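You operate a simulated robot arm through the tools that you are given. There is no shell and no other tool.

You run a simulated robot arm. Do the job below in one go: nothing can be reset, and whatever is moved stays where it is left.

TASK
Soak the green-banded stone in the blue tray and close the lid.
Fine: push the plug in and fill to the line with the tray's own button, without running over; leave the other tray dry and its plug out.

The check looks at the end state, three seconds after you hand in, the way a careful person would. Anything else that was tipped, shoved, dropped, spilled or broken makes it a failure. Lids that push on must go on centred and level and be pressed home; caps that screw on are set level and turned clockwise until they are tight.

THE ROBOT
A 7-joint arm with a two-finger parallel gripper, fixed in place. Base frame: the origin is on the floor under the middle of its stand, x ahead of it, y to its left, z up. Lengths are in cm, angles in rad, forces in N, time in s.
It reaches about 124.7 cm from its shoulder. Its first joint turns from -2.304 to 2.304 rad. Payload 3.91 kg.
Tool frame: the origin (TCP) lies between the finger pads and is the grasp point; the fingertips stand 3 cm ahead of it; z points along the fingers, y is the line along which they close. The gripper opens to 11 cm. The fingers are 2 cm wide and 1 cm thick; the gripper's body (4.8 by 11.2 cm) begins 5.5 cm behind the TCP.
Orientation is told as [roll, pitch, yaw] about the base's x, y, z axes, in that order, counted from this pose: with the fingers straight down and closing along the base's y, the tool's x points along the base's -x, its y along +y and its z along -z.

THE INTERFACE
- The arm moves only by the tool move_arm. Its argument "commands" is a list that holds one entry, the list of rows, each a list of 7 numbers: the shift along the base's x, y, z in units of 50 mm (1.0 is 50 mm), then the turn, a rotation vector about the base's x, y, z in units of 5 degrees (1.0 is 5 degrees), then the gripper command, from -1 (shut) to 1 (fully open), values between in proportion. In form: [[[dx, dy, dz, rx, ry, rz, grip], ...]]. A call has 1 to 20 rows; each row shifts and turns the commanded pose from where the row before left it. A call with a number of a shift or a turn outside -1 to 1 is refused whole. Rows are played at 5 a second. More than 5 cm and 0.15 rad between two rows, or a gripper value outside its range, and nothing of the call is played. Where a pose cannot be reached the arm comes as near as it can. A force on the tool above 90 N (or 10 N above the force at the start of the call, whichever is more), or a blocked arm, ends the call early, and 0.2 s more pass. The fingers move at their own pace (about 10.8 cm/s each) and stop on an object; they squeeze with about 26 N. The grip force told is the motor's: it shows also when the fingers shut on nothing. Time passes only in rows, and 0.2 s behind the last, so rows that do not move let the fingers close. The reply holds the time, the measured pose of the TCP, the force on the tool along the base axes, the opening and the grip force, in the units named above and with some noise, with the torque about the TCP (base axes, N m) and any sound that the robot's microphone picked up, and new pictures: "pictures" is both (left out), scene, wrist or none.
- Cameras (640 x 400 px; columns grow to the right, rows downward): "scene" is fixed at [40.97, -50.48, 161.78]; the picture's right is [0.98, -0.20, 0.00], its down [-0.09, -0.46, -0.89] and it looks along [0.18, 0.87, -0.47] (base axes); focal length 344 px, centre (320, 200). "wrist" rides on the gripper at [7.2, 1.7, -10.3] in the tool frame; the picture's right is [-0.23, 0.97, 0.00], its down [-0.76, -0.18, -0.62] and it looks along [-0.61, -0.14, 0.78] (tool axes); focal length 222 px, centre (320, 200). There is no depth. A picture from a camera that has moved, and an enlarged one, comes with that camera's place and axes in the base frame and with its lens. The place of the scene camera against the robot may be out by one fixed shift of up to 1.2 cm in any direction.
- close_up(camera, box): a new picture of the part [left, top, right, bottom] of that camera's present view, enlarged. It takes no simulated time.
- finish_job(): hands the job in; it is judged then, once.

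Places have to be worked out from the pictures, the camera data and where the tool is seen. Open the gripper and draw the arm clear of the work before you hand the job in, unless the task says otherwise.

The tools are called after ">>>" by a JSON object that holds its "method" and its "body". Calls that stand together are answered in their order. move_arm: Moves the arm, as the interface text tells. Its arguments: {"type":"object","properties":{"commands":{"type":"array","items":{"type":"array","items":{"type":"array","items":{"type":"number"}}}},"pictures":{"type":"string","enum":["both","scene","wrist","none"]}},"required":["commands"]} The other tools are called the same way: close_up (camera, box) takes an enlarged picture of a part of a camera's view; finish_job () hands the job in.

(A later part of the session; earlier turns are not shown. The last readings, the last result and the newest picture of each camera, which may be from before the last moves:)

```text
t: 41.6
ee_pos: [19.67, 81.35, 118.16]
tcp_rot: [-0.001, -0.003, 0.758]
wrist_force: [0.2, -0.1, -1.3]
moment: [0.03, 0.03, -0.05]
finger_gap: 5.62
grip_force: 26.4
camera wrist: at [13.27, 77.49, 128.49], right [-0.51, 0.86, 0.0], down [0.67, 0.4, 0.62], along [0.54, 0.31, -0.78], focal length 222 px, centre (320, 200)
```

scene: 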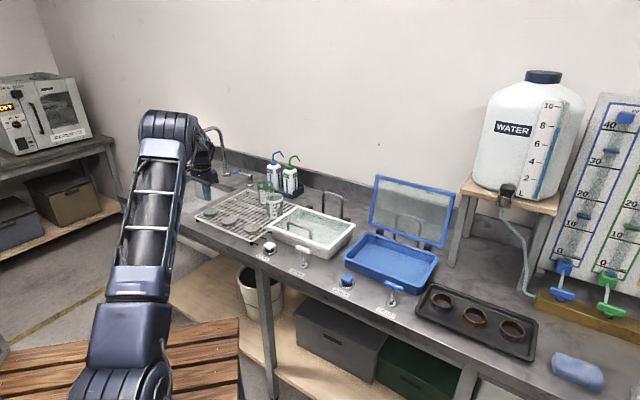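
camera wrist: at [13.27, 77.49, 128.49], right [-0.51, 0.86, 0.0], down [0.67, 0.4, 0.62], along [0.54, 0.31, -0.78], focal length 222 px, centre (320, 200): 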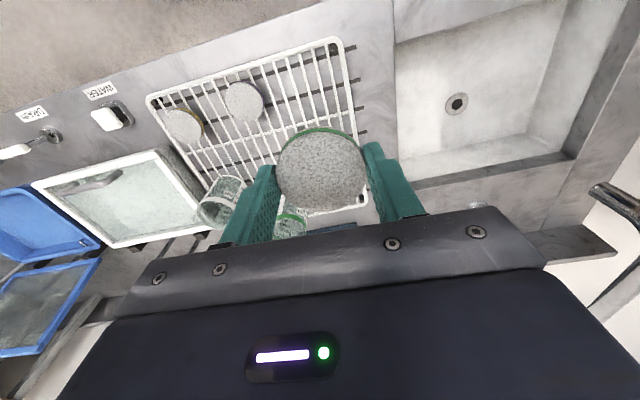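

The grip is stable at 5.62 cm. I'll carry the stone across at this height to above the tray centre, about (81.6, 36.3).

>>> {"method": "move_arm", "body": {"commands": [[[0.324, -0.2346, 0, 0, 0, 0, -1], [0.567, -0.4105, 0, 0, 0, 0, -1], [0.729, -0.5278, 0, 0, 0, 0, -1], [0.729, -0.5278, 0, 0, 0, 0, -1], [0.729, -0.5278, 0, 0, 0, 0, -1], [0.729, -0.5278, 0, 0, 0, 0, -1], [0.729, -0.5278, 0, 0, 0, 0, -1], [0.729, -0.5278, 0, 0, 0, 0, -1], [0.729, -0.5278, 0, 0, 0, 0, -1], [0.729, -0.5278, 0, 0, 0, 0, -1], [0.729, -0.5278, 0, 0, 0, 0, -1], [0.729, -0.5278, 0, 0, 0, 0, -1], [0.729, -0.5278, 0, 0, 0, 0, -1], [0.729, -0.5278, 0, 0, 0, 0, -1], [0.729, -0.5278, 0, 0, 0, 0, -1], [0.729, -0.5278, 0, 0, 0, 0, -1], [0.648, -0.469, 0, 0, 0, 0, -1], [0.405, -0.293, 0, 0, 0, 0, -1], [0.227, -0.164, 0, 0, 0, 0, -1], [0, 0, 0, 0, 0, 0, -1]]], "pictures": "both"}}

>>> {"method": "close_up", "body": {"camera": "wrist", "box": [200, 50, 440, 200]}}

```text
t: 45.8
ee_pos: [81.84, 36.11, 118.15]
tcp_rot: [-0.002, 0.001, 0.762]
wrist_force: [0.2, 0.3, -1.0]
moment: [0.02, 0.01, -0.01]
finger_gap: 5.6
grip_force: 26.3
camera wrist: at [75.41, 32.29, 128.59], right [-0.51, 0.86, 0.0], down [0.67, 0.4, 0.62], along [0.54, 0.31, -0.78], focal length 222 px, centre (320, 200)
```

scene: 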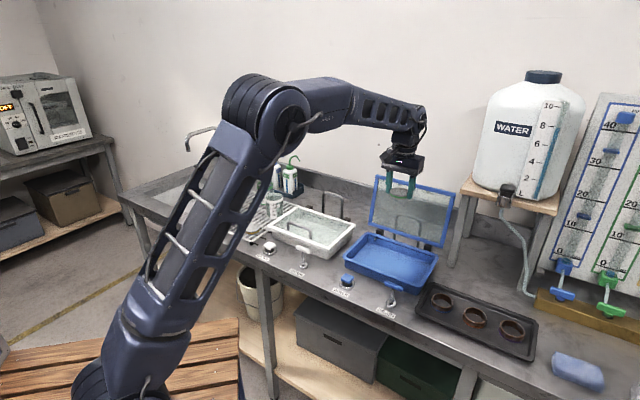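
wrist: 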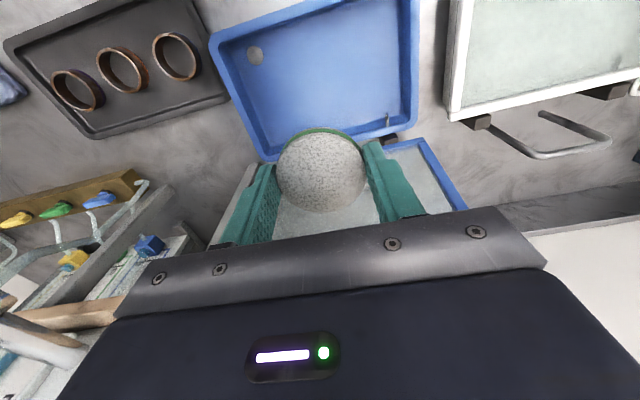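

```text
2.67 times, centred on (320, 125) of wrist
camera zoom: at [75.41, 32.29, 128.59], right [-0.51, 0.86, 0.0], down [0.67, 0.4, 0.62], along [0.54, 0.31, -0.78], focal length 592 px, centre (320, 400)
```

zoom: 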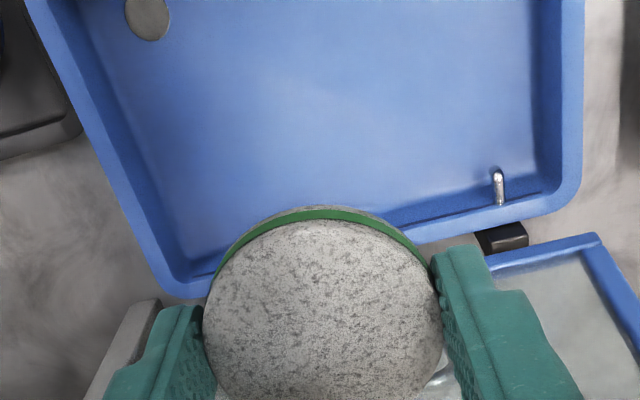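

The point straight below the TCP falls in the middle of the tray floor. I'll lower to just above the rim level and check.

>>> {"method": "move_arm", "body": {"commands": [[[0, 0, -0.3, 0, 0, 0, -1], [0, 0, -0.6, 0, 0, 0, -1], [0, 0, -0.8, 0, 0, 0, -1], [0, 0, -0.8, 0, 0, 0, -1], [0, 0, -0.8, 0, 0, 0, -1], [0, 0, -0.6, 0, 0, 0, -1], [0, 0, -0.4, 0, 0, 0, -1], [0, 0, -0.2, 0, 0, 0, -1], [0, 0, 0, 0, 0, 0, -1]]], "pictures": "both"}}

>>> {"method": "close_up", "body": {"camera": "scene", "box": [330, 200, 458, 280]}}

```text
t: 47.8
ee_pos: [81.41, 36.43, 95.63]
tcp_rot: [0.0, -0.001, 0.759]
wrist_force: [-0.8, 0.5, -0.6]
moment: [0.01, 0.0, -0.01]
finger_gap: 5.59
grip_force: 26.2
camera wrist: at [75.05, 32.57, 105.9], right [-0.51, 0.86, 0.0], down [0.67, 0.4, 0.62], along [0.54, 0.31, -0.78], focal length 222 px, centre (320, 200)
```

scene: 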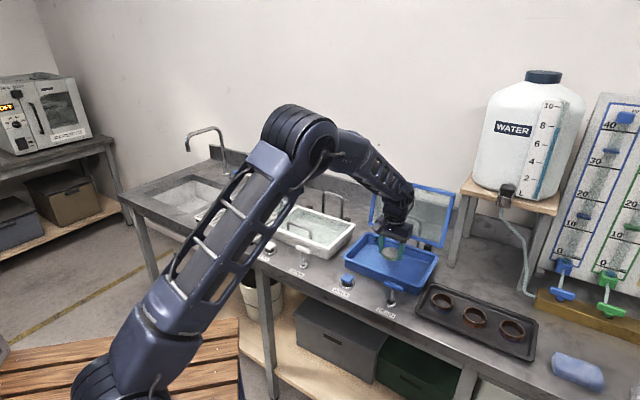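
wrist: 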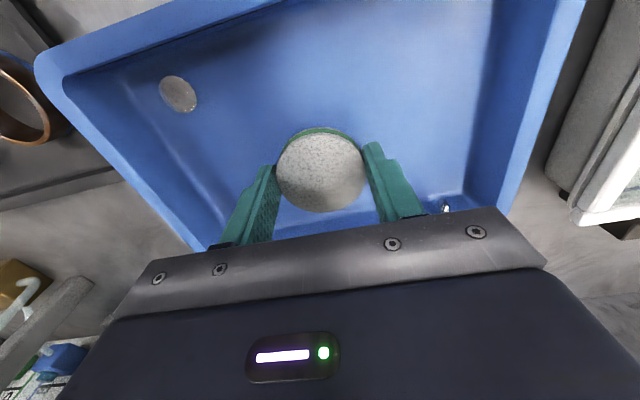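

```text
5.00 times, centred on (394, 240) of scene
camera zoom: at [40.97, -50.48, 161.78], right [0.98, -0.2, 0.0], down [-0.09, -0.46, -0.89], along [0.18, 0.87, -0.47], focal length 1718 px, centre (-50, 0)
```

zoom: 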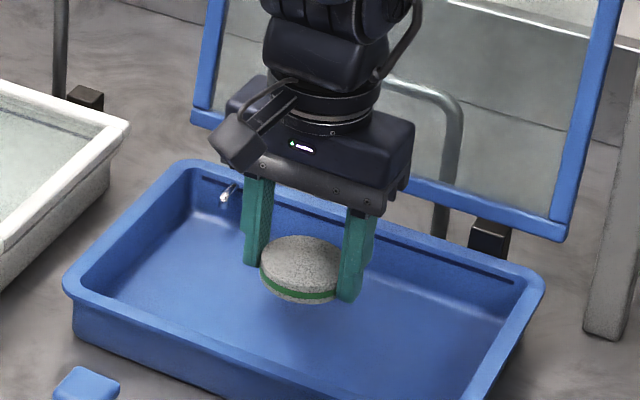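

The stone hangs well inside the tray, clear of the drain, spout and walls. I'll descend slowly and watch for floor contact.

>>> {"method": "move_arm", "body": {"commands": [[[0, 0, -0.2, 0, 0, 0, -1], [0, 0, -0.2, 0, 0, 0, -1], [0, 0, -0.15, 0, 0, 0, -1], [0, 0, -0.08, 0, 0, 0, -1], [0, 0, -0.04, 0, 0, 0, -1], [0, 0, 0, 0, 0, 0, -1]]], "pictures": "none"}}

>>> {"method": "close_up", "body": {"camera": "scene", "box": [345, 220, 441, 280]}}

```text
t: 49.2
ee_pos: [81.58, 36.43, 92.36]
tcp_rot: [-0.001, -0.001, 0.76]
wrist_force: [0.5, 0.3, -0.1]
moment: [0.02, 0.01, -0.01]
finger_gap: 5.58
grip_force: 26.1
```

```text
6.67 times, centred on (393, 250) of scene
camera zoom: at [40.97, -50.48, 161.78], right [0.98, -0.2, 0.0], down [-0.09, -0.46, -0.89], along [0.18, 0.87, -0.47], focal length 2290 px, centre (-167, -133)
```

zoom: 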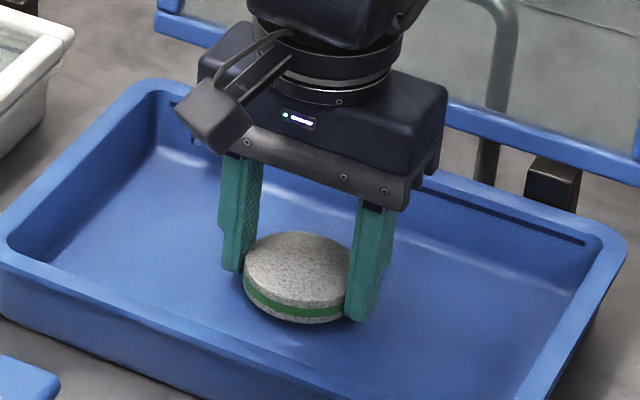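

There's no contact yet. I'll continue down in 0.15 cm steps.

>>> {"method": "move_arm", "body": {"commands": [[[0, 0, -0.03, 0, 0, 0, -1], [0, 0, -0.03, 0, 0, 0, -1], [0, 0, -0.03, 0, 0, 0, -1], [0, 0, 0, 0, 0, 0, -1]]], "pictures": "none"}}

```text
t: 50.2
ee_pos: [81.66, 36.56, 91.88]
tcp_rot: [-0.002, 0.0, 0.761]
wrist_force: [0.0, -0.2, -0.4]
moment: [-0.02, -0.04, -0.01]
finger_gap: 5.6
grip_force: 25.7
```

>>> {"method": "move_arm", "body": {"commands": [[[0, 0, -0.03, 0, 0, 0, -1], [0, 0, -0.03, 0, 0, 0, -1], [0, 0, 0, 0, 0, 0, -1]]], "pictures": "none"}}

>>> {"method": "close_up", "body": {"camera": "scene", "box": [345, 220, 441, 280]}}

```text
t: 51.0
ee_pos: [81.72, 36.56, 91.56]
tcp_rot: [-0.004, 0.001, 0.759]
wrist_force: [-0.1, -1.1, 3.4]
moment: [0.07, 0.07, 0.0]
finger_gap: 5.59
grip_force: 25.8
```

```text
6.67 times, centred on (393, 250) of scene
camera zoom: at [40.97, -50.48, 161.78], right [0.98, -0.2, 0.0], down [-0.09, -0.46, -0.89], along [0.18, 0.87, -0.47], focal length 2290 px, centre (-167, -133)
```

zoom: 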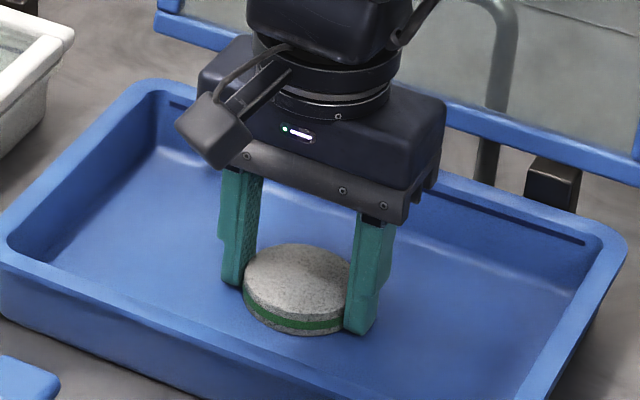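

Contact with the tray floor (Fz 3.4 N at TCP z 91.56). I'll release gently, partly open, then rise straight up.

>>> {"method": "move_arm", "body": {"commands": [[[0, 0, -0.01, 0, 0, 0, -1], [0, 0, 0, 0, 0, 0, 0.1], [0, 0, 0, 0, 0, 0, 0.35], [0, 0, 0, 0, 0, 0, 0.35], [0, 0, 0.1, 0, 0, 0, 0.35], [0, 0, 0.3, 0, 0, 0, 0.35], [0, 0, 0.5, 0, 0, 0, 0.35], [0, 0, 0.6, 0, 0, 0, 0.35], [0, 0, 0, 0, 0, 0, 0.35]]], "pictures": "both"}}

>>> {"method": "close_up", "body": {"camera": "scene", "box": [345, 220, 441, 280]}}

>>> {"method": "close_up", "body": {"camera": "wrist", "box": [200, 50, 440, 200]}}

```text
t: 53.0
ee_pos: [81.69, 36.36, 99.05]
tcp_rot: [-0.001, -0.001, 0.76]
wrist_force: [0.1, 0.4, 0.1]
moment: [0.01, 0.01, -0.02]
finger_gap: 7.43
grip_force: 0.1
camera wrist: at [75.29, 32.52, 109.42], right [-0.51, 0.86, 0.0], down [0.67, 0.4, 0.62], along [0.54, 0.31, -0.78], focal length 222 px, centre (320, 200)
```

scene: 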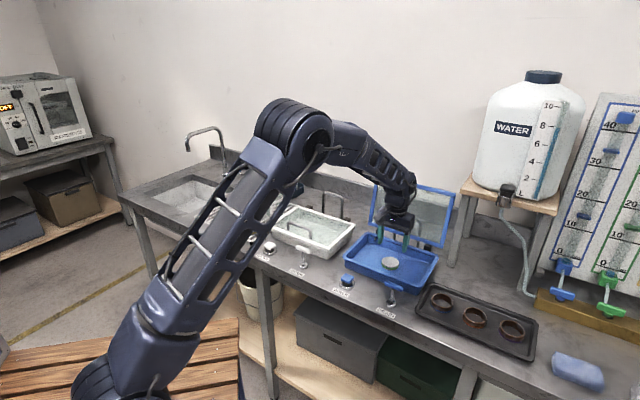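
wrist: 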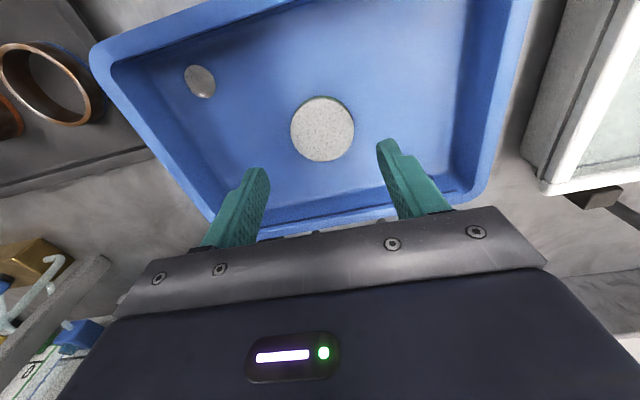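

```text
6.67 times, centred on (393, 250) of scene
camera zoom: at [40.97, -50.48, 161.78], right [0.98, -0.2, 0.0], down [-0.09, -0.46, -0.89], along [0.18, 0.87, -0.47], focal length 2290 px, centre (-167, -133)
```

zoom: 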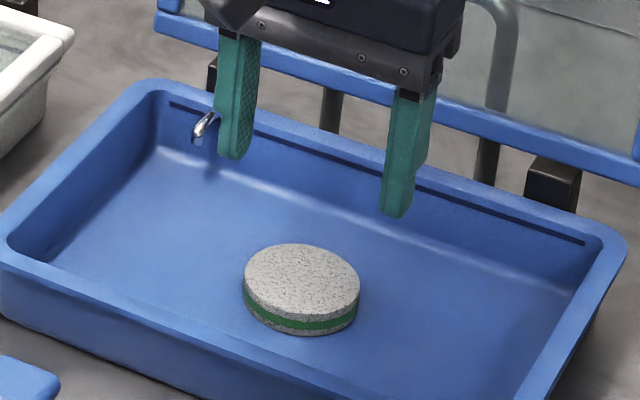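

```text
2.67 times, centred on (320, 125) of wrist
camera zoom: at [75.29, 32.52, 109.42], right [-0.51, 0.86, 0.0], down [0.67, 0.4, 0.62], along [0.54, 0.31, -0.78], focal length 592 px, centre (320, 400)
```

zoom: 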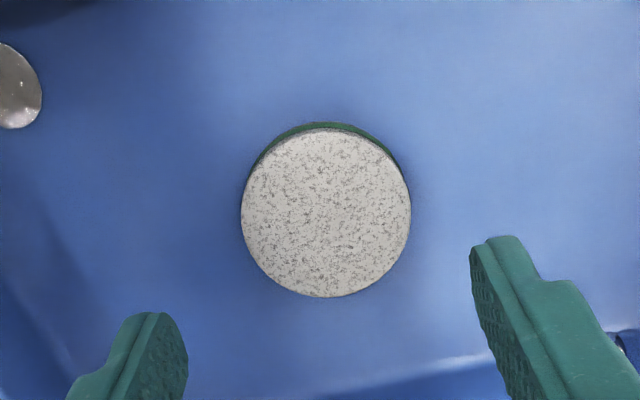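

The stone is lying flat in the tray centre. Next is the plug: I'll move above the blue DRAIN T-handle, about (75.6, 19.5, top about 95.7), with closed fingers and check alignment.

>>> {"method": "move_arm", "body": {"commands": [[[0, 0, 0.7, 0, 0, 0, 0.35], [-0.2, -0.55, 0.6, 0, 0, 0, -0.3], [-0.25, -0.7, 0.1, 0, 0, 0, -1], [-0.25, -0.7, 0, 0, 0, 0, -1], [-0.25, -0.7, 0, 0, 0, 0, -1], [-0.25, -0.7, 0, 0, 0, 0, -1], [0, 0, 0, 0, 0, 0, -1]]], "pictures": "both"}}

>>> {"method": "close_up", "body": {"camera": "wrist", "box": [220, 40, 420, 165]}}

```text
t: 54.6
ee_pos: [75.63, 19.39, 106.43]
tcp_rot: [-0.002, 0.001, 0.761]
wrist_force: [-0.3, 0.4, -0.1]
moment: [-0.02, 0.0, 0.01]
finger_gap: 0.0
grip_force: 25.9
camera wrist: at [69.2, 15.61, 116.7], right [-0.51, 0.86, 0.0], down [0.67, 0.4, 0.62], along [0.54, 0.31, -0.78], focal length 222 px, centre (320, 200)
```

scene: 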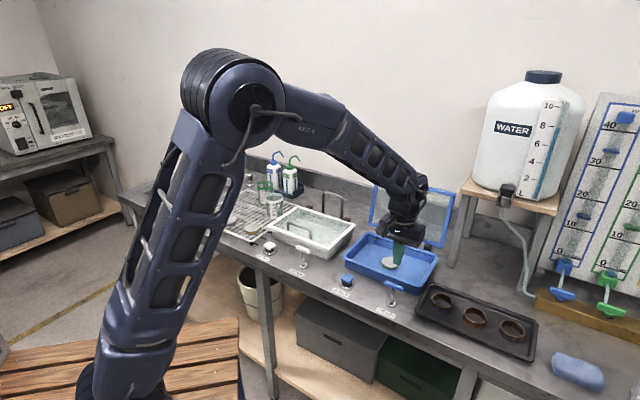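
wrist: 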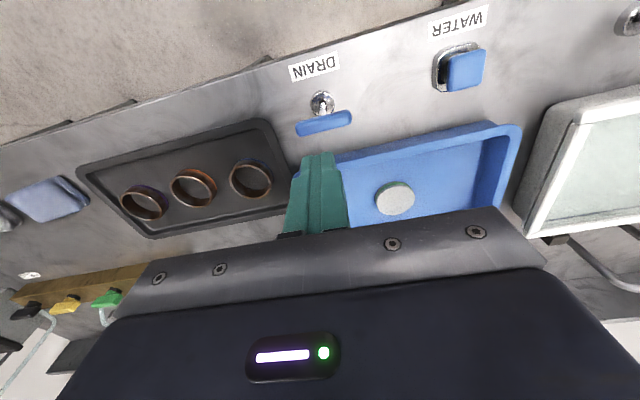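

```text
3.20 times, centred on (320, 102) of wrist
camera zoom: at [69.2, 15.61, 116.7], right [-0.51, 0.86, 0.0], down [0.67, 0.4, 0.62], along [0.54, 0.31, -0.78], focal length 711 px, centre (320, 512)
```

zoom: 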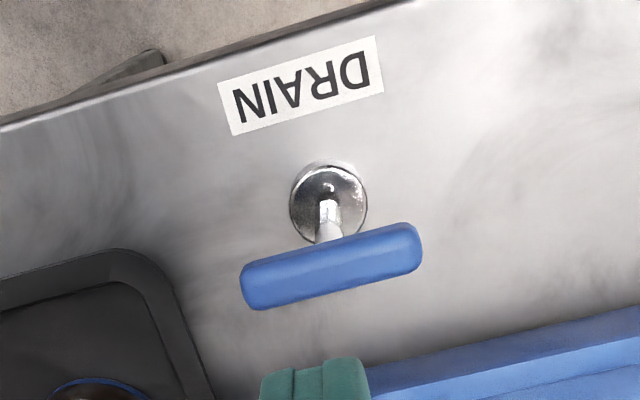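

The T-handle's centre is about (75.75, 19.85). I'll shift over it and descend until the closed fingertips are just above the bar.

>>> {"method": "move_arm", "body": {"commands": [[[0.02, 0.09, -0.3, 0, 0, 0, -1], [0, 0, -0.5, 0, 0, 0, -1], [0, 0, -0.4, 0, 0, 0, -1], [0, 0, -0.15, 0, 0, 0, -1], [0, 0, 0, 0, 0, 0, -1]]], "pictures": "both"}}

>>> {"method": "close_up", "body": {"camera": "scene", "box": [360, 255, 424, 295]}}

>>> {"method": "close_up", "body": {"camera": "wrist", "box": [240, 100, 400, 200]}}

```text
t: 55.8
ee_pos: [75.8, 19.96, 99.39]
tcp_rot: [-0.001, 0.001, 0.76]
wrist_force: [-0.2, 0.7, 0.1]
moment: [0.01, 0.03, -0.03]
finger_gap: 0.0
grip_force: 25.7
camera wrist: at [69.23, 16.1, 109.58], right [-0.51, 0.86, 0.0], down [0.67, 0.4, 0.62], along [0.54, 0.31, -0.78], focal length 222 px, centre (320, 200)
```

scene: 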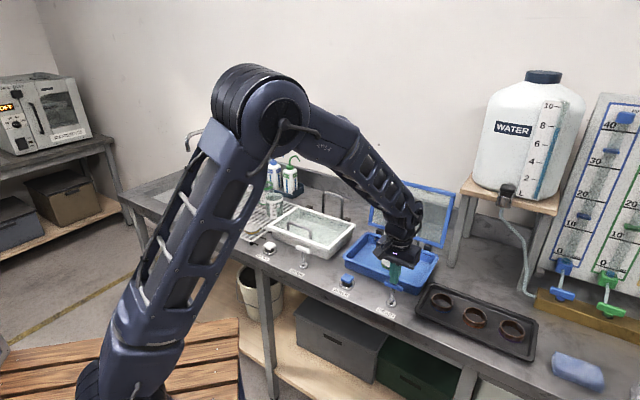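
wrist: 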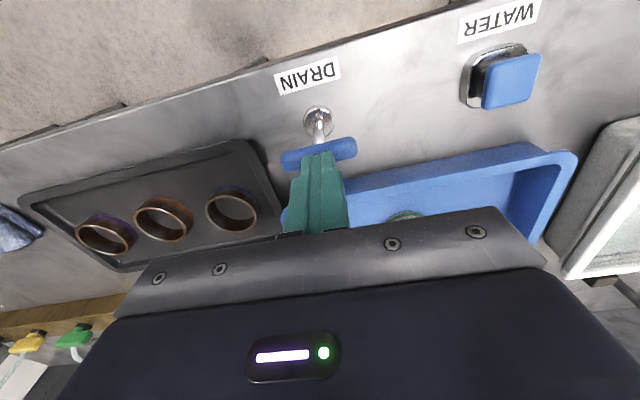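

```text
10.00 times, centred on (392, 275) of scene
camera zoom: at [40.97, -50.48, 161.78], right [0.98, -0.2, 0.0], down [-0.09, -0.46, -0.89], along [0.18, 0.87, -0.47], focal length 3436 px, centre (-400, -550)
```

zoom: 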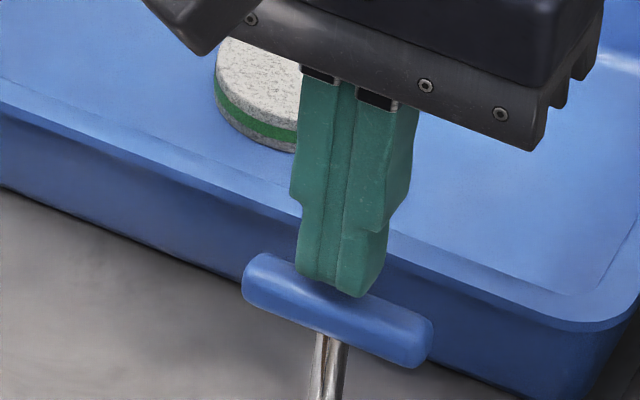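

```text
4.00 times, centred on (320, 150) of wrist
camera zoom: at [69.23, 16.1, 109.58], right [-0.51, 0.86, 0.0], down [0.67, 0.4, 0.62], along [0.54, 0.31, -0.78], focal length 888 px, centre (320, 400)
```

zoom: 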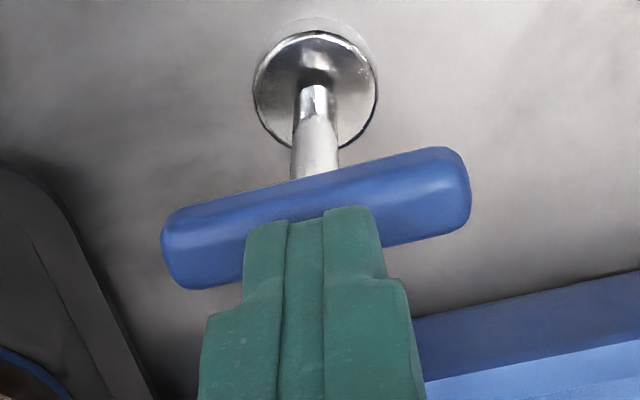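

The fingertips are right over the middle of the T bar. I'll push down in small steps and watch the force.

>>> {"method": "move_arm", "body": {"commands": [[[0, 0, -0.08, 0, 0, 0, -1], [0, 0, -0.08, 0, 0, 0, -1], [0, 0, -0.08, 0, 0, 0, -1], [0, 0, -0.08, 0, 0, 0, -1], [0, 0, 0, 0, 0, 0, -1]]], "pictures": "none"}}

>>> {"method": "close_up", "body": {"camera": "scene", "box": [360, 255, 424, 295]}}

```text
t: 57.0
ee_pos: [75.86, 19.94, 97.6]
tcp_rot: [0.0, 0.001, 0.76]
wrist_force: [-0.3, -0.4, -0.3]
moment: [-0.03, 0.01, 0.01]
finger_gap: 0.0
grip_force: 25.7
```

```text
10.00 times, centred on (392, 275) of scene
camera zoom: at [40.97, -50.48, 161.78], right [0.98, -0.2, 0.0], down [-0.09, -0.46, -0.89], along [0.18, 0.87, -0.47], focal length 3436 px, centre (-400, -550)
```

zoom: 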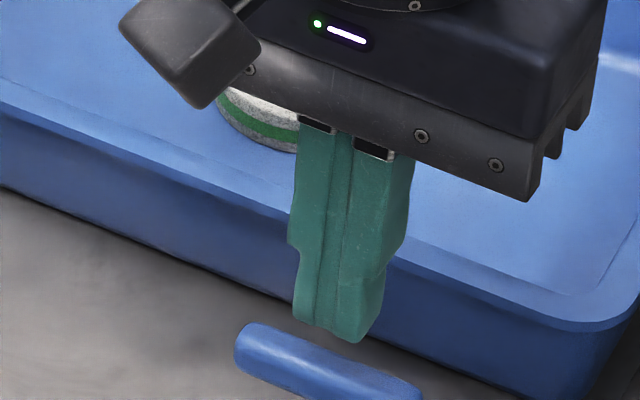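

The T bar seems to have dropped below the fingertips. I'll look at it in a wider close-up.

>>> {"method": "close_up", "body": {"camera": "scene", "box": [350, 250, 446, 310]}}

>>> {"method": "move_arm", "body": {"commands": [[[0, 0, 0, 0, 0, 0, -1]]], "pictures": "wrist"}}

>>> {"method": "close_up", "body": {"camera": "wrist", "box": [220, 60, 420, 185]}}

```text
6.67 times, centred on (398, 280) of scene
camera zoom: at [40.97, -50.48, 161.78], right [0.98, -0.2, 0.0], down [-0.09, -0.46, -0.89], along [0.18, 0.87, -0.47], focal length 2290 px, centre (-200, -333)
```

zoom: 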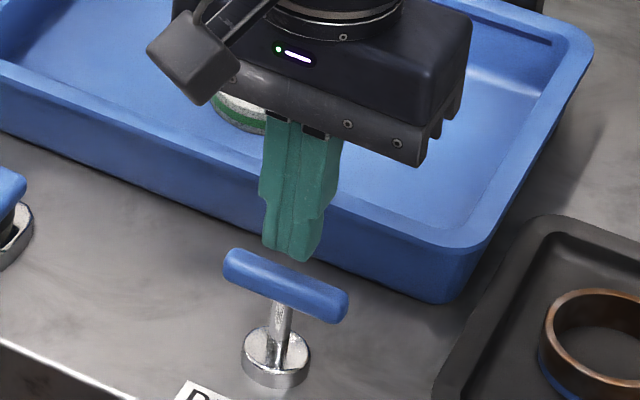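

```text
t: 57.4
ee_pos: [75.74, 19.96, 97.47]
tcp_rot: [-0.001, 0.0, 0.759]
wrist_force: [-0.6, -0.8, -0.6]
moment: [-0.05, 0.0, 0.02]
finger_gap: 0.0
grip_force: 25.7
camera wrist: at [69.34, 16.12, 107.88], right [-0.51, 0.86, 0.0], down [0.67, 0.4, 0.62], along [0.54, 0.31, -0.78], focal length 222 px, centre (320, 200)
```

wrist: 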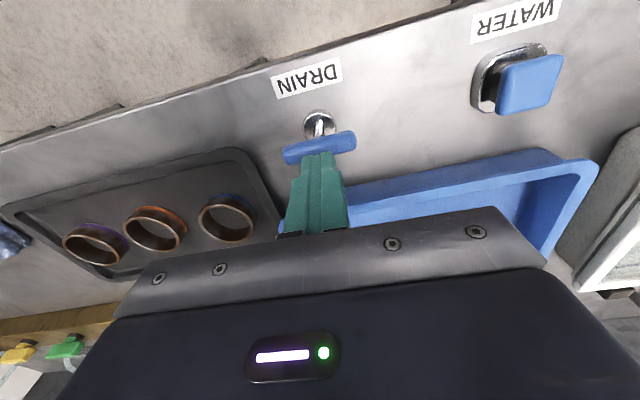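

```text
3.20 times, centred on (320, 122) of wrist
camera zoom: at [69.34, 16.12, 107.88], right [-0.51, 0.86, 0.0], down [0.67, 0.4, 0.62], along [0.54, 0.31, -0.78], focal length 711 px, centre (320, 448)
```

zoom: 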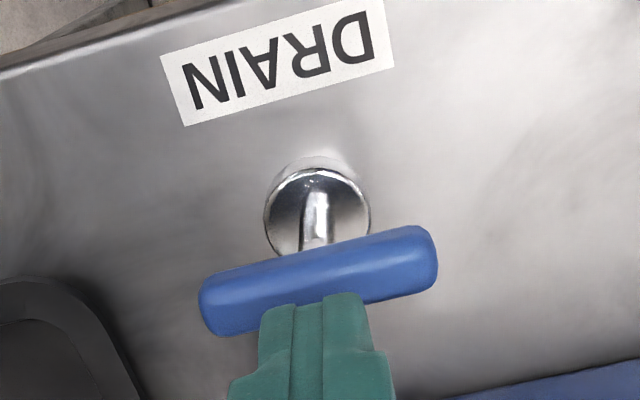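

The T has dropped about 2.8 cm, now at about z 92.4 and about 1.5 cm below my fingertips. I'll follow it down and press to confirm it's fully home.

>>> {"method": "move_arm", "body": {"commands": [[[0, 0, -0.08, 0, 0, 0, -1], [0, 0, -0.08, 0, 0, 0, -1], [0, 0, -0.06, 0, 0, 0, -1], [0, 0, -0.04, 0, 0, 0, -1], [0, 0, 0, 0, 0, 0, -1]]], "pictures": "none"}}

>>> {"method": "close_up", "body": {"camera": "scene", "box": [350, 250, 446, 310]}}

```text
t: 58.6
ee_pos: [75.64, 20.14, 96.33]
tcp_rot: [-0.002, -0.001, 0.759]
wrist_force: [-0.5, 0.0, -0.4]
moment: [0.03, -0.02, 0.01]
finger_gap: 0.0
grip_force: 26.2
```

```text
6.67 times, centred on (398, 280) of scene
camera zoom: at [40.97, -50.48, 161.78], right [0.98, -0.2, 0.0], down [-0.09, -0.46, -0.89], along [0.18, 0.87, -0.47], focal length 2290 px, centre (-200, -333)
```

zoom: 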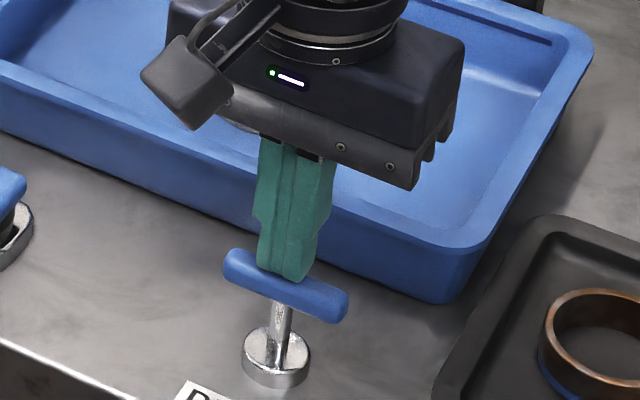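

Still no contact force, with the tips just above the bar. I'll keep pressing in small steps.

>>> {"method": "move_arm", "body": {"commands": [[[0, 0, -0.05, 0, 0, 0, -1], [0, 0, -0.05, 0, 0, 0, -1], [0, 0, -0.04, 0, 0, 0, -1], [0, 0, 0, 0, 0, 0, -1]]], "pictures": "none"}}

>>> {"method": "close_up", "body": {"camera": "scene", "box": [350, 250, 446, 310]}}

```text
t: 59.6
ee_pos: [75.48, 20.16, 96.01]
tcp_rot: [-0.005, -0.003, 0.759]
wrist_force: [-14.9, -8.0, 70.4]
moment: [-0.39, 0.66, 0.08]
finger_gap: 0.01
grip_force: 25.5
```

```text
6.67 times, centred on (398, 280) of scene
camera zoom: at [40.97, -50.48, 161.78], right [0.98, -0.2, 0.0], down [-0.09, -0.46, -0.89], along [0.18, 0.87, -0.47], focal length 2290 px, centre (-200, -333)
```

zoom: 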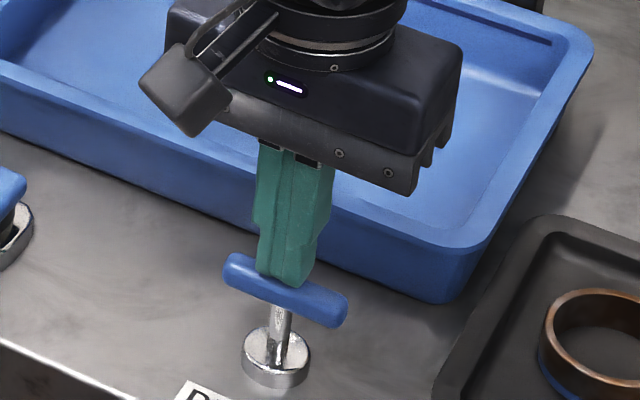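

A firm 70 N stop means the plug is home. I'll rise and check that it stays down.

>>> {"method": "move_arm", "body": {"commands": [[[0, 0, 0.1, 0, 0, 0, -1], [0, 0, 0.4, 0, 0, 0, -1], [0, 0, 0.6, 0, 0, 0, -1], [0, 0, 0.6, 0, 0, 0, -1], [0, 0, 0, 0, 0, 0, -1]]], "pictures": "both"}}

>>> {"method": "close_up", "body": {"camera": "scene", "box": [290, 240, 450, 340]}}

>>> {"method": "close_up", "body": {"camera": "wrist", "box": [220, 0, 540, 200]}}

```text
t: 60.8
ee_pos: [75.86, 20.05, 104.24]
tcp_rot: [-0.002, 0.0, 0.76]
wrist_force: [0.6, 0.3, -0.2]
moment: [-0.02, 0.02, 0.0]
finger_gap: 0.0
grip_force: 25.8
camera wrist: at [69.46, 16.19, 114.48], right [-0.51, 0.86, 0.0], down [0.67, 0.4, 0.62], along [0.54, 0.31, -0.78], focal length 222 px, centre (320, 200)
```

scene: 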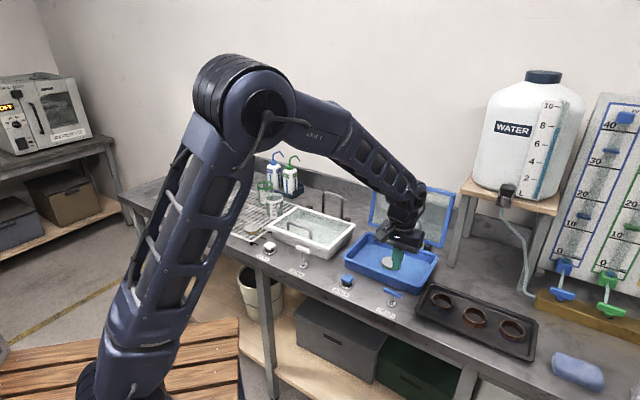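
wrist: 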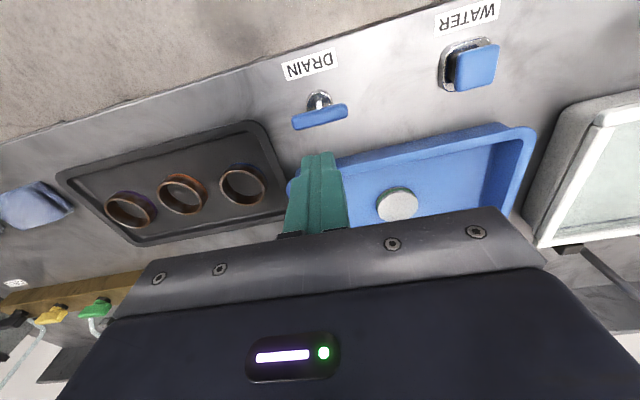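

```text
4.00 times, centred on (370, 290) of scene
camera zoom: at [40.97, -50.48, 161.78], right [0.98, -0.2, 0.0], down [-0.09, -0.46, -0.89], along [0.18, 0.87, -0.47], focal length 1374 px, centre (120, -160)
```

zoom: 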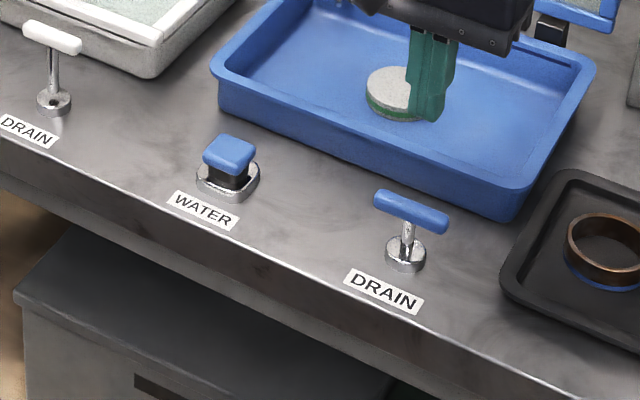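

```text
2.00 times, centred on (380, 100) of wrist
camera zoom: at [69.46, 16.19, 114.48], right [-0.51, 0.86, 0.0], down [0.67, 0.4, 0.62], along [0.54, 0.31, -0.78], focal length 444 px, centre (200, 400)
```

zoom: 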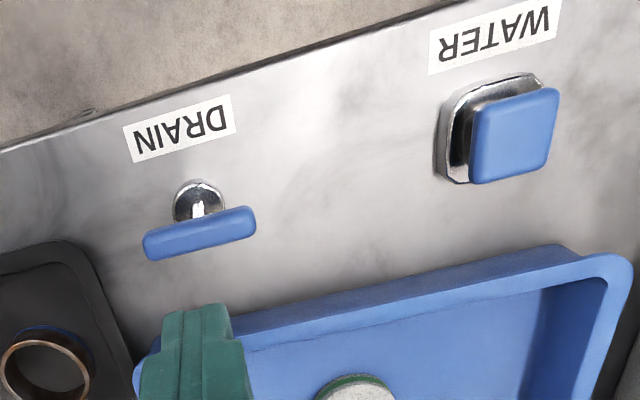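

The plug stays down: its shaft is much shorter than the white tray's. Next is the WATER button, at about (65.1, 30.5, 90.8). I'll move above it and yaw to about −0.79 so the wrist camera can also see into the tray while I press.

>>> {"method": "move_arm", "body": {"commands": [[[-0.119, 0.1156, 0, 0, 0, -0.987, -1], [-0.119, 0.1156, 0, 0, 0, -0.987, -1], [-0.119, 0.1156, 0, 0, 0, -0.987, -1], [-0.119, 0.1156, 0, 0, 0, -0.987, -1], [-0.119, 0.1156, 0, 0, 0, -0.987, -1], [-0.119, 0.1156, 0, 0, 0, -0.987, -1], [-0.119, 0.1156, 0, 0, 0, -0.987, -1], [-0.119, 0.1156, 0, 0, 0, -0.987, -1], [-0.119, 0.1156, 0, 0, 0, -0.987, -1], [-0.119, 0.1156, 0, 0, 0, -0.987, -1], [-0.119, 0.1156, 0, 0, 0, -0.987, -1], [-0.119, 0.1156, 0, 0, 0, -0.987, -1], [-0.119, 0.1156, 0, 0, 0, -0.987, -1], [-0.119, 0.1156, 0, 0, 0, -0.987, -1], [-0.119, 0.1156, 0, 0, 0, -0.987, -1], [-0.119, 0.1156, 0, 0, 0, -0.987, -1], [-0.119, 0.1156, 0, 0, 0, -0.987, -1], [-0.119, 0.1156, 0, 0, 0, -0.987, -1], [0, 0, 0, 0, 0, 0, -1]]], "pictures": "both"}}

>>> {"method": "close_up", "body": {"camera": "wrist", "box": [220, 40, 420, 165]}}

>>> {"method": "close_up", "body": {"camera": "scene", "box": [330, 215, 458, 295]}}

```text
t: 64.8
ee_pos: [64.95, 30.45, 104.04]
tcp_rot: [-0.001, 0.0, -0.79]
wrist_force: [0.2, -0.4, -0.9]
moment: [0.01, -0.01, 0.05]
finger_gap: 0.02
grip_force: 26.4
camera wrist: at [61.17, 36.69, 114.44], right [0.85, 0.52, 0.0], down [0.41, -0.67, 0.62], along [0.33, -0.53, -0.78], focal length 222 px, centre (320, 200)
```

scene: 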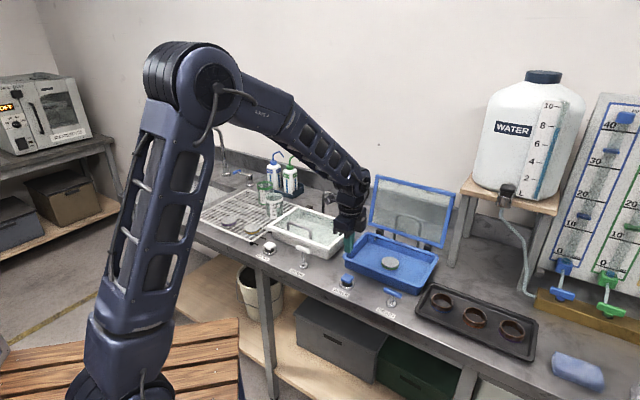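
wrist: 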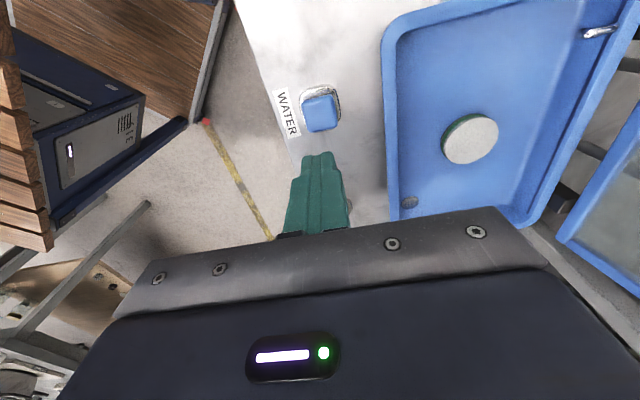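

```text
3.20 times, centred on (320, 102) of wrist
camera zoom: at [61.17, 36.69, 114.44], right [0.85, 0.52, 0.0], down [0.41, -0.67, 0.62], along [0.33, -0.53, -0.78], focal length 711 px, centre (320, 512)
```

zoom: 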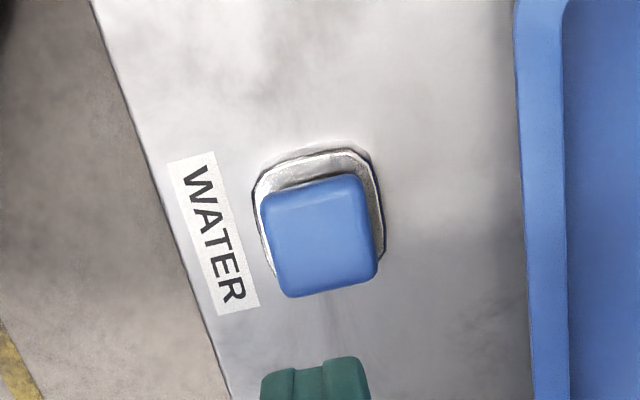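

```text
5.00 times, centred on (394, 255) of scene
camera zoom: at [40.97, -50.48, 161.78], right [0.98, -0.2, 0.0], down [-0.09, -0.46, -0.89], along [0.18, 0.87, -0.47], focal length 1718 px, centre (-50, -75)
```

zoom: 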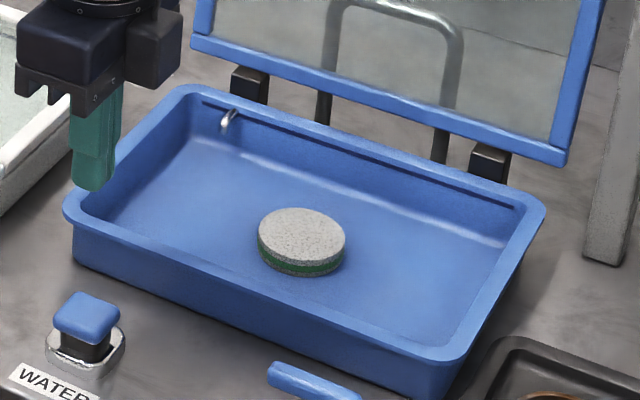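

Both views see the tray interior well, and the button is exactly below the TCP. I'll lower to just above the button.

>>> {"method": "move_arm", "body": {"commands": [[[0, 0, -0.5, 0, 0, 0, -1], [0, 0, -0.5, 0, 0, 0, -1], [0, 0, -0.5, 0, 0, 0, -1], [0, 0, -0.3, 0, 0, 0, -1], [0, 0, 0, 0, 0, 0, -1]]], "pictures": "both"}}

>>> {"method": "close_up", "body": {"camera": "scene", "box": [330, 215, 458, 295]}}

>>> {"method": "close_up", "body": {"camera": "wrist", "box": [240, 90, 400, 190]}}

```text
t: 66.0
ee_pos: [65.02, 30.46, 94.99]
tcp_rot: [-0.002, 0.0, -0.789]
wrist_force: [0.3, 0.7, 0.2]
moment: [-0.01, -0.01, 0.03]
finger_gap: 0.0
grip_force: 25.5
camera wrist: at [61.11, 36.74, 105.36], right [0.85, 0.53, 0.0], down [0.41, -0.67, 0.62], along [0.33, -0.53, -0.78], focal length 222 px, centre (320, 200)
```

scene: 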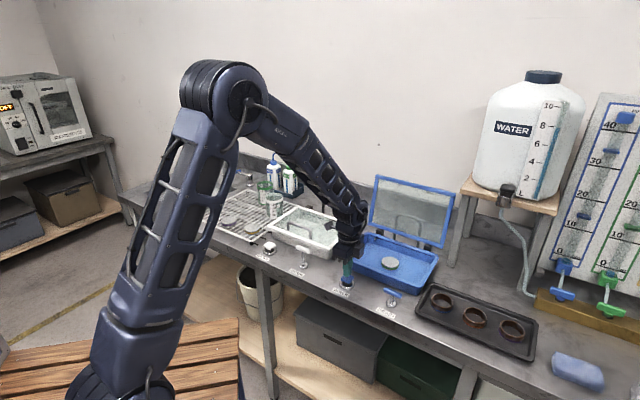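
wrist: 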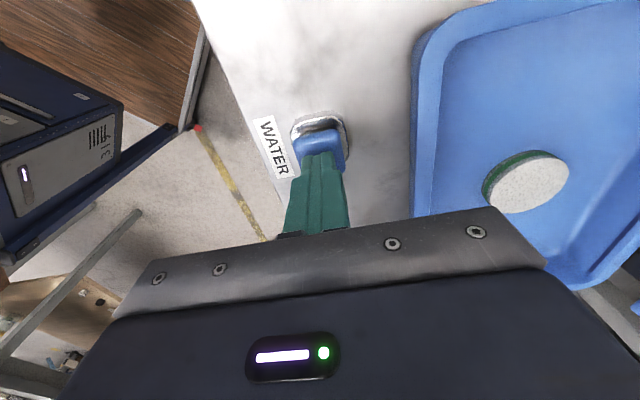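

```text
5.00 times, centred on (394, 255) of scene
camera zoom: at [40.97, -50.48, 161.78], right [0.98, -0.2, 0.0], down [-0.09, -0.46, -0.89], along [0.18, 0.87, -0.47], focal length 1718 px, centre (-50, -75)
```

zoom: 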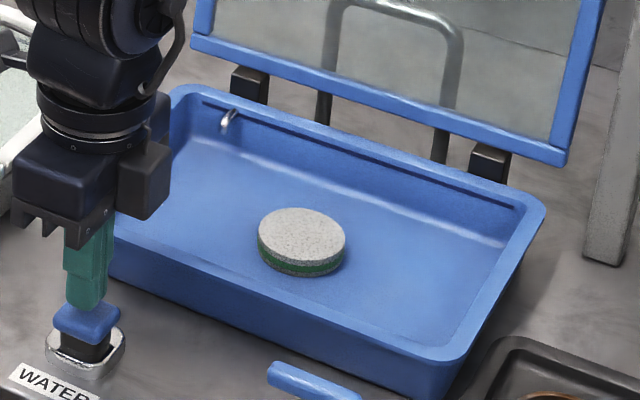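

```text
4.00 times, centred on (320, 140) of wrist
camera zoom: at [61.11, 36.74, 105.36], right [0.85, 0.53, 0.0], down [0.41, -0.67, 0.62], along [0.33, -0.53, -0.78], focal length 888 px, centre (320, 440)
```

zoom: 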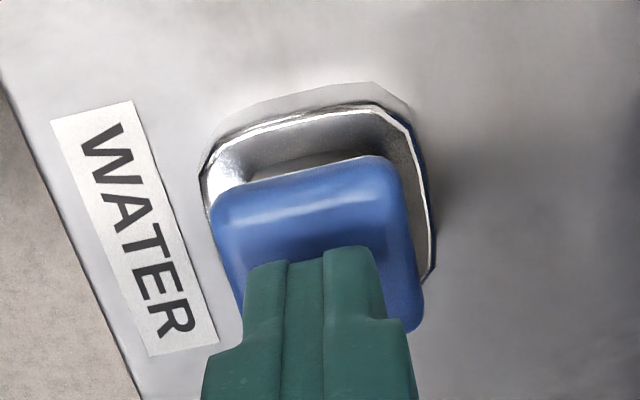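

The scene camera has a clear view of the back wall, the line and the spout. I'll press down gradually, watching for the button's travel and the first flow.

>>> {"method": "move_arm", "body": {"commands": [[[0, 0, -0.08, 0, 0, 0, -1], [0, 0, -0.08, 0, 0, 0, -1], [0, 0, -0.04, 0, 0, 0, -1], [0, 0, 0, 0, 0, 0, -1]]], "pictures": "none"}}

>>> {"method": "close_up", "body": {"camera": "scene", "box": [330, 215, 458, 295]}}

```text
t: 67.0
ee_pos: [65.0, 30.48, 94.28]
tcp_rot: [-0.001, 0.0, -0.788]
wrist_force: [0.4, -1.5, 1.3]
moment: [0.0, 0.0, 0.05]
finger_gap: 0.03
grip_force: 26.1
```

```text
5.00 times, centred on (394, 255) of scene
camera zoom: at [40.97, -50.48, 161.78], right [0.98, -0.2, 0.0], down [-0.09, -0.46, -0.89], along [0.18, 0.87, -0.47], focal length 1718 px, centre (-50, -75)
```

zoom: 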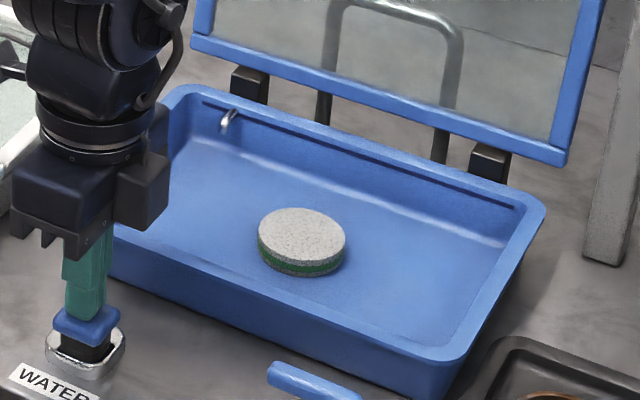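

Light contact (about 1 N). I'll press another 0.3 cm.

>>> {"method": "move_arm", "body": {"commands": [[[0, 0, -0.03, 0, 0, 0, -1], [0, 0, -0.03, 0, 0, 0, -1]]], "pictures": "none"}}

>>> {"method": "close_up", "body": {"camera": "scene", "box": [330, 215, 458, 295]}}

```text
t: 67.6
ee_pos: [65.0, 30.55, 93.98]
tcp_rot: [-0.001, 0.001, -0.79]
wrist_force: [0.5, 1.3, 3.4]
moment: [0.06, -0.03, -0.01]
finger_gap: 0.0
grip_force: 25.6
heard: click
```

```text
5.00 times, centred on (394, 255) of scene
camera zoom: at [40.97, -50.48, 161.78], right [0.98, -0.2, 0.0], down [-0.09, -0.46, -0.89], along [0.18, 0.87, -0.47], focal length 1718 px, centre (-50, -75)
```

zoom: 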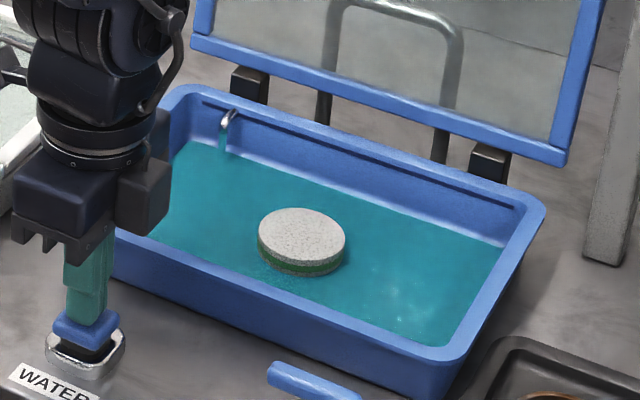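

A click, and water is flowing with the floor already covered. I'll lift off the button now to learn whether it's hold-to-run or latching, and to measure the level.

>>> {"method": "move_arm", "body": {"commands": [[[0, 0, 0.12, 0, 0, 0, -1]]], "pictures": "none"}}

>>> {"method": "close_up", "body": {"camera": "scene", "box": [330, 215, 458, 295]}}

```text
t: 68.0
ee_pos: [64.91, 30.39, 94.46]
tcp_rot: [-0.002, -0.001, -0.789]
wrist_force: [0.3, -0.3, -0.3]
moment: [-0.03, 0.01, 0.03]
finger_gap: 0.01
grip_force: 26.3
```

```text
5.00 times, centred on (394, 255) of scene
camera zoom: at [40.97, -50.48, 161.78], right [0.98, -0.2, 0.0], down [-0.09, -0.46, -0.89], along [0.18, 0.87, -0.47], focal length 1718 px, centre (-50, -75)
```

zoom: 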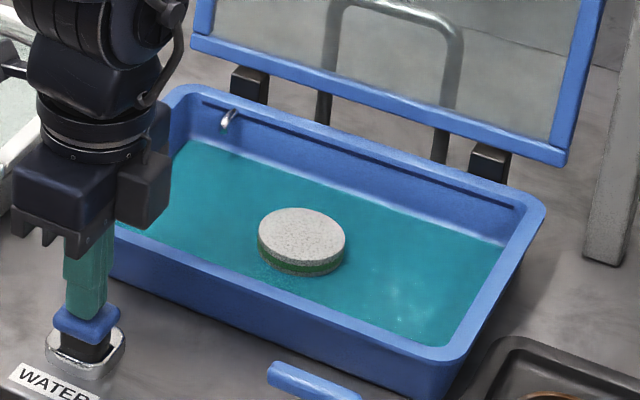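

The stream stopped when I lifted, so it's hold-to-run. I'll zoom in on the back wall to measure the level against the line.

>>> {"method": "close_up", "body": {"camera": "scene", "box": [385, 235, 449, 275]}}

>>> {"method": "close_up", "body": {"camera": "scene", "box": [360, 225, 408, 255]}}

>>> {"method": "close_up", "body": {"camera": "wrist", "box": [400, 0, 640, 150]}}

```text
10.00 times, centred on (417, 255) of scene
camera zoom: at [40.97, -50.48, 161.78], right [0.98, -0.2, 0.0], down [-0.09, -0.46, -0.89], along [0.18, 0.87, -0.47], focal length 3436 px, centre (-650, -350)
```

zoom: 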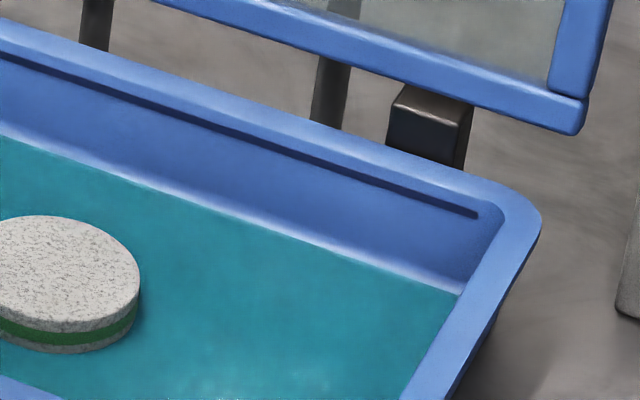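

```text
13.33 times, centred on (384, 240) of scene
camera zoom: at [40.97, -50.48, 161.78], right [0.98, -0.2, 0.0], down [-0.09, -0.46, -0.89], along [0.18, 0.87, -0.47], focal length 4581 px, centre (-533, -333)
```

zoom: 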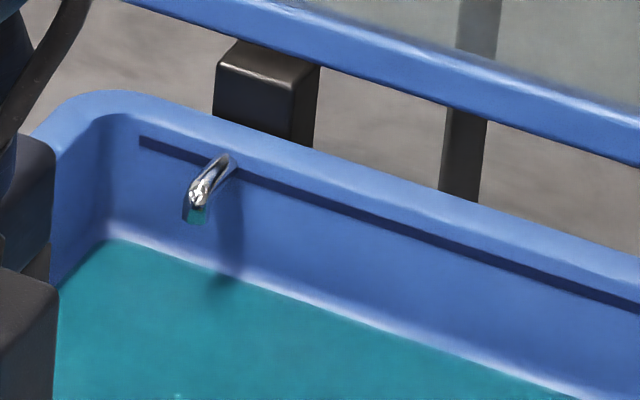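

```text
2.67 times, centred on (520, 75) of wrist
camera zoom: at [61.1, 36.64, 104.75], right [0.85, 0.52, 0.0], down [0.41, -0.67, 0.62], along [0.33, -0.53, -0.78], focal length 592 px, centre (-213, 533)
```

zoom: 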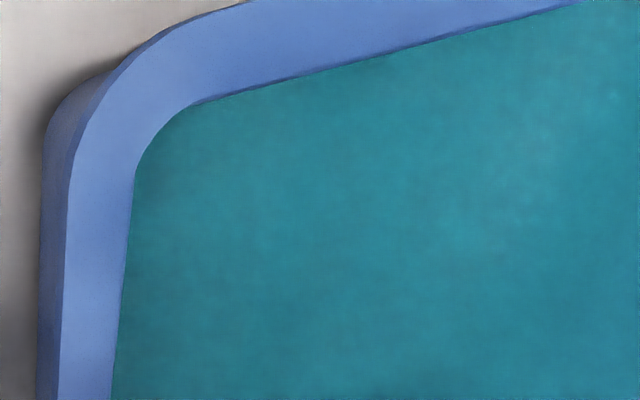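

Only a thin film so far, with the line about 3.4 cm higher. I'll press for about 0.6 s, release, and measure the rise to get the fill rate.

>>> {"method": "move_arm", "body": {"commands": [[[0, 0, -0.12, 0, 0, 0, -1], [0, 0, 0, 0, 0, 0, -1], [0, 0, 0, 0, 0, 0, -1], [0, 0, 0, 0, 0, 0, -1], [0, 0, 0.12, 0, 0, 0, -1], [0, 0, 0, 0, 0, 0, -1]]], "pictures": "none"}}

>>> {"method": "close_up", "body": {"camera": "scene", "box": [385, 235, 449, 275]}}

>>> {"method": "close_up", "body": {"camera": "scene", "box": [330, 215, 458, 295]}}

```text
t: 69.4
ee_pos: [65.07, 30.58, 94.48]
tcp_rot: [-0.003, 0.0, -0.787]
wrist_force: [0.0, 0.2, 0.7]
moment: [0.01, 0.0, 0.01]
finger_gap: 0.0
grip_force: 26.0
heard: click
```

```text
10.00 times, centred on (417, 255) of scene
camera zoom: at [40.97, -50.48, 161.78], right [0.98, -0.2, 0.0], down [-0.09, -0.46, -0.89], along [0.18, 0.87, -0.47], focal length 3436 px, centre (-650, -350)
```

zoom: 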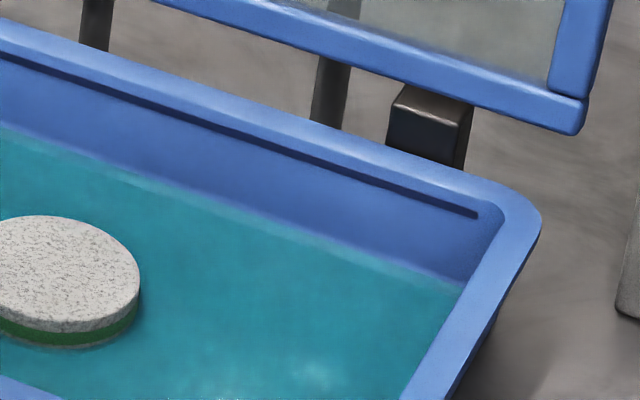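

```text
5.00 times, centred on (394, 255) of scene
camera zoom: at [40.97, -50.48, 161.78], right [0.98, -0.2, 0.0], down [-0.09, -0.46, -0.89], along [0.18, 0.87, -0.47], focal length 1718 px, centre (-50, -75)
```

zoom: 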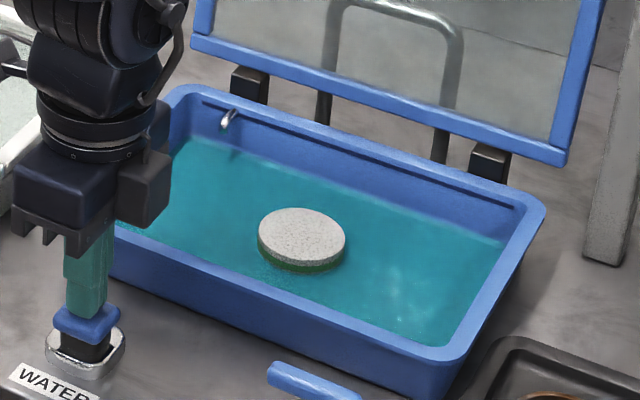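

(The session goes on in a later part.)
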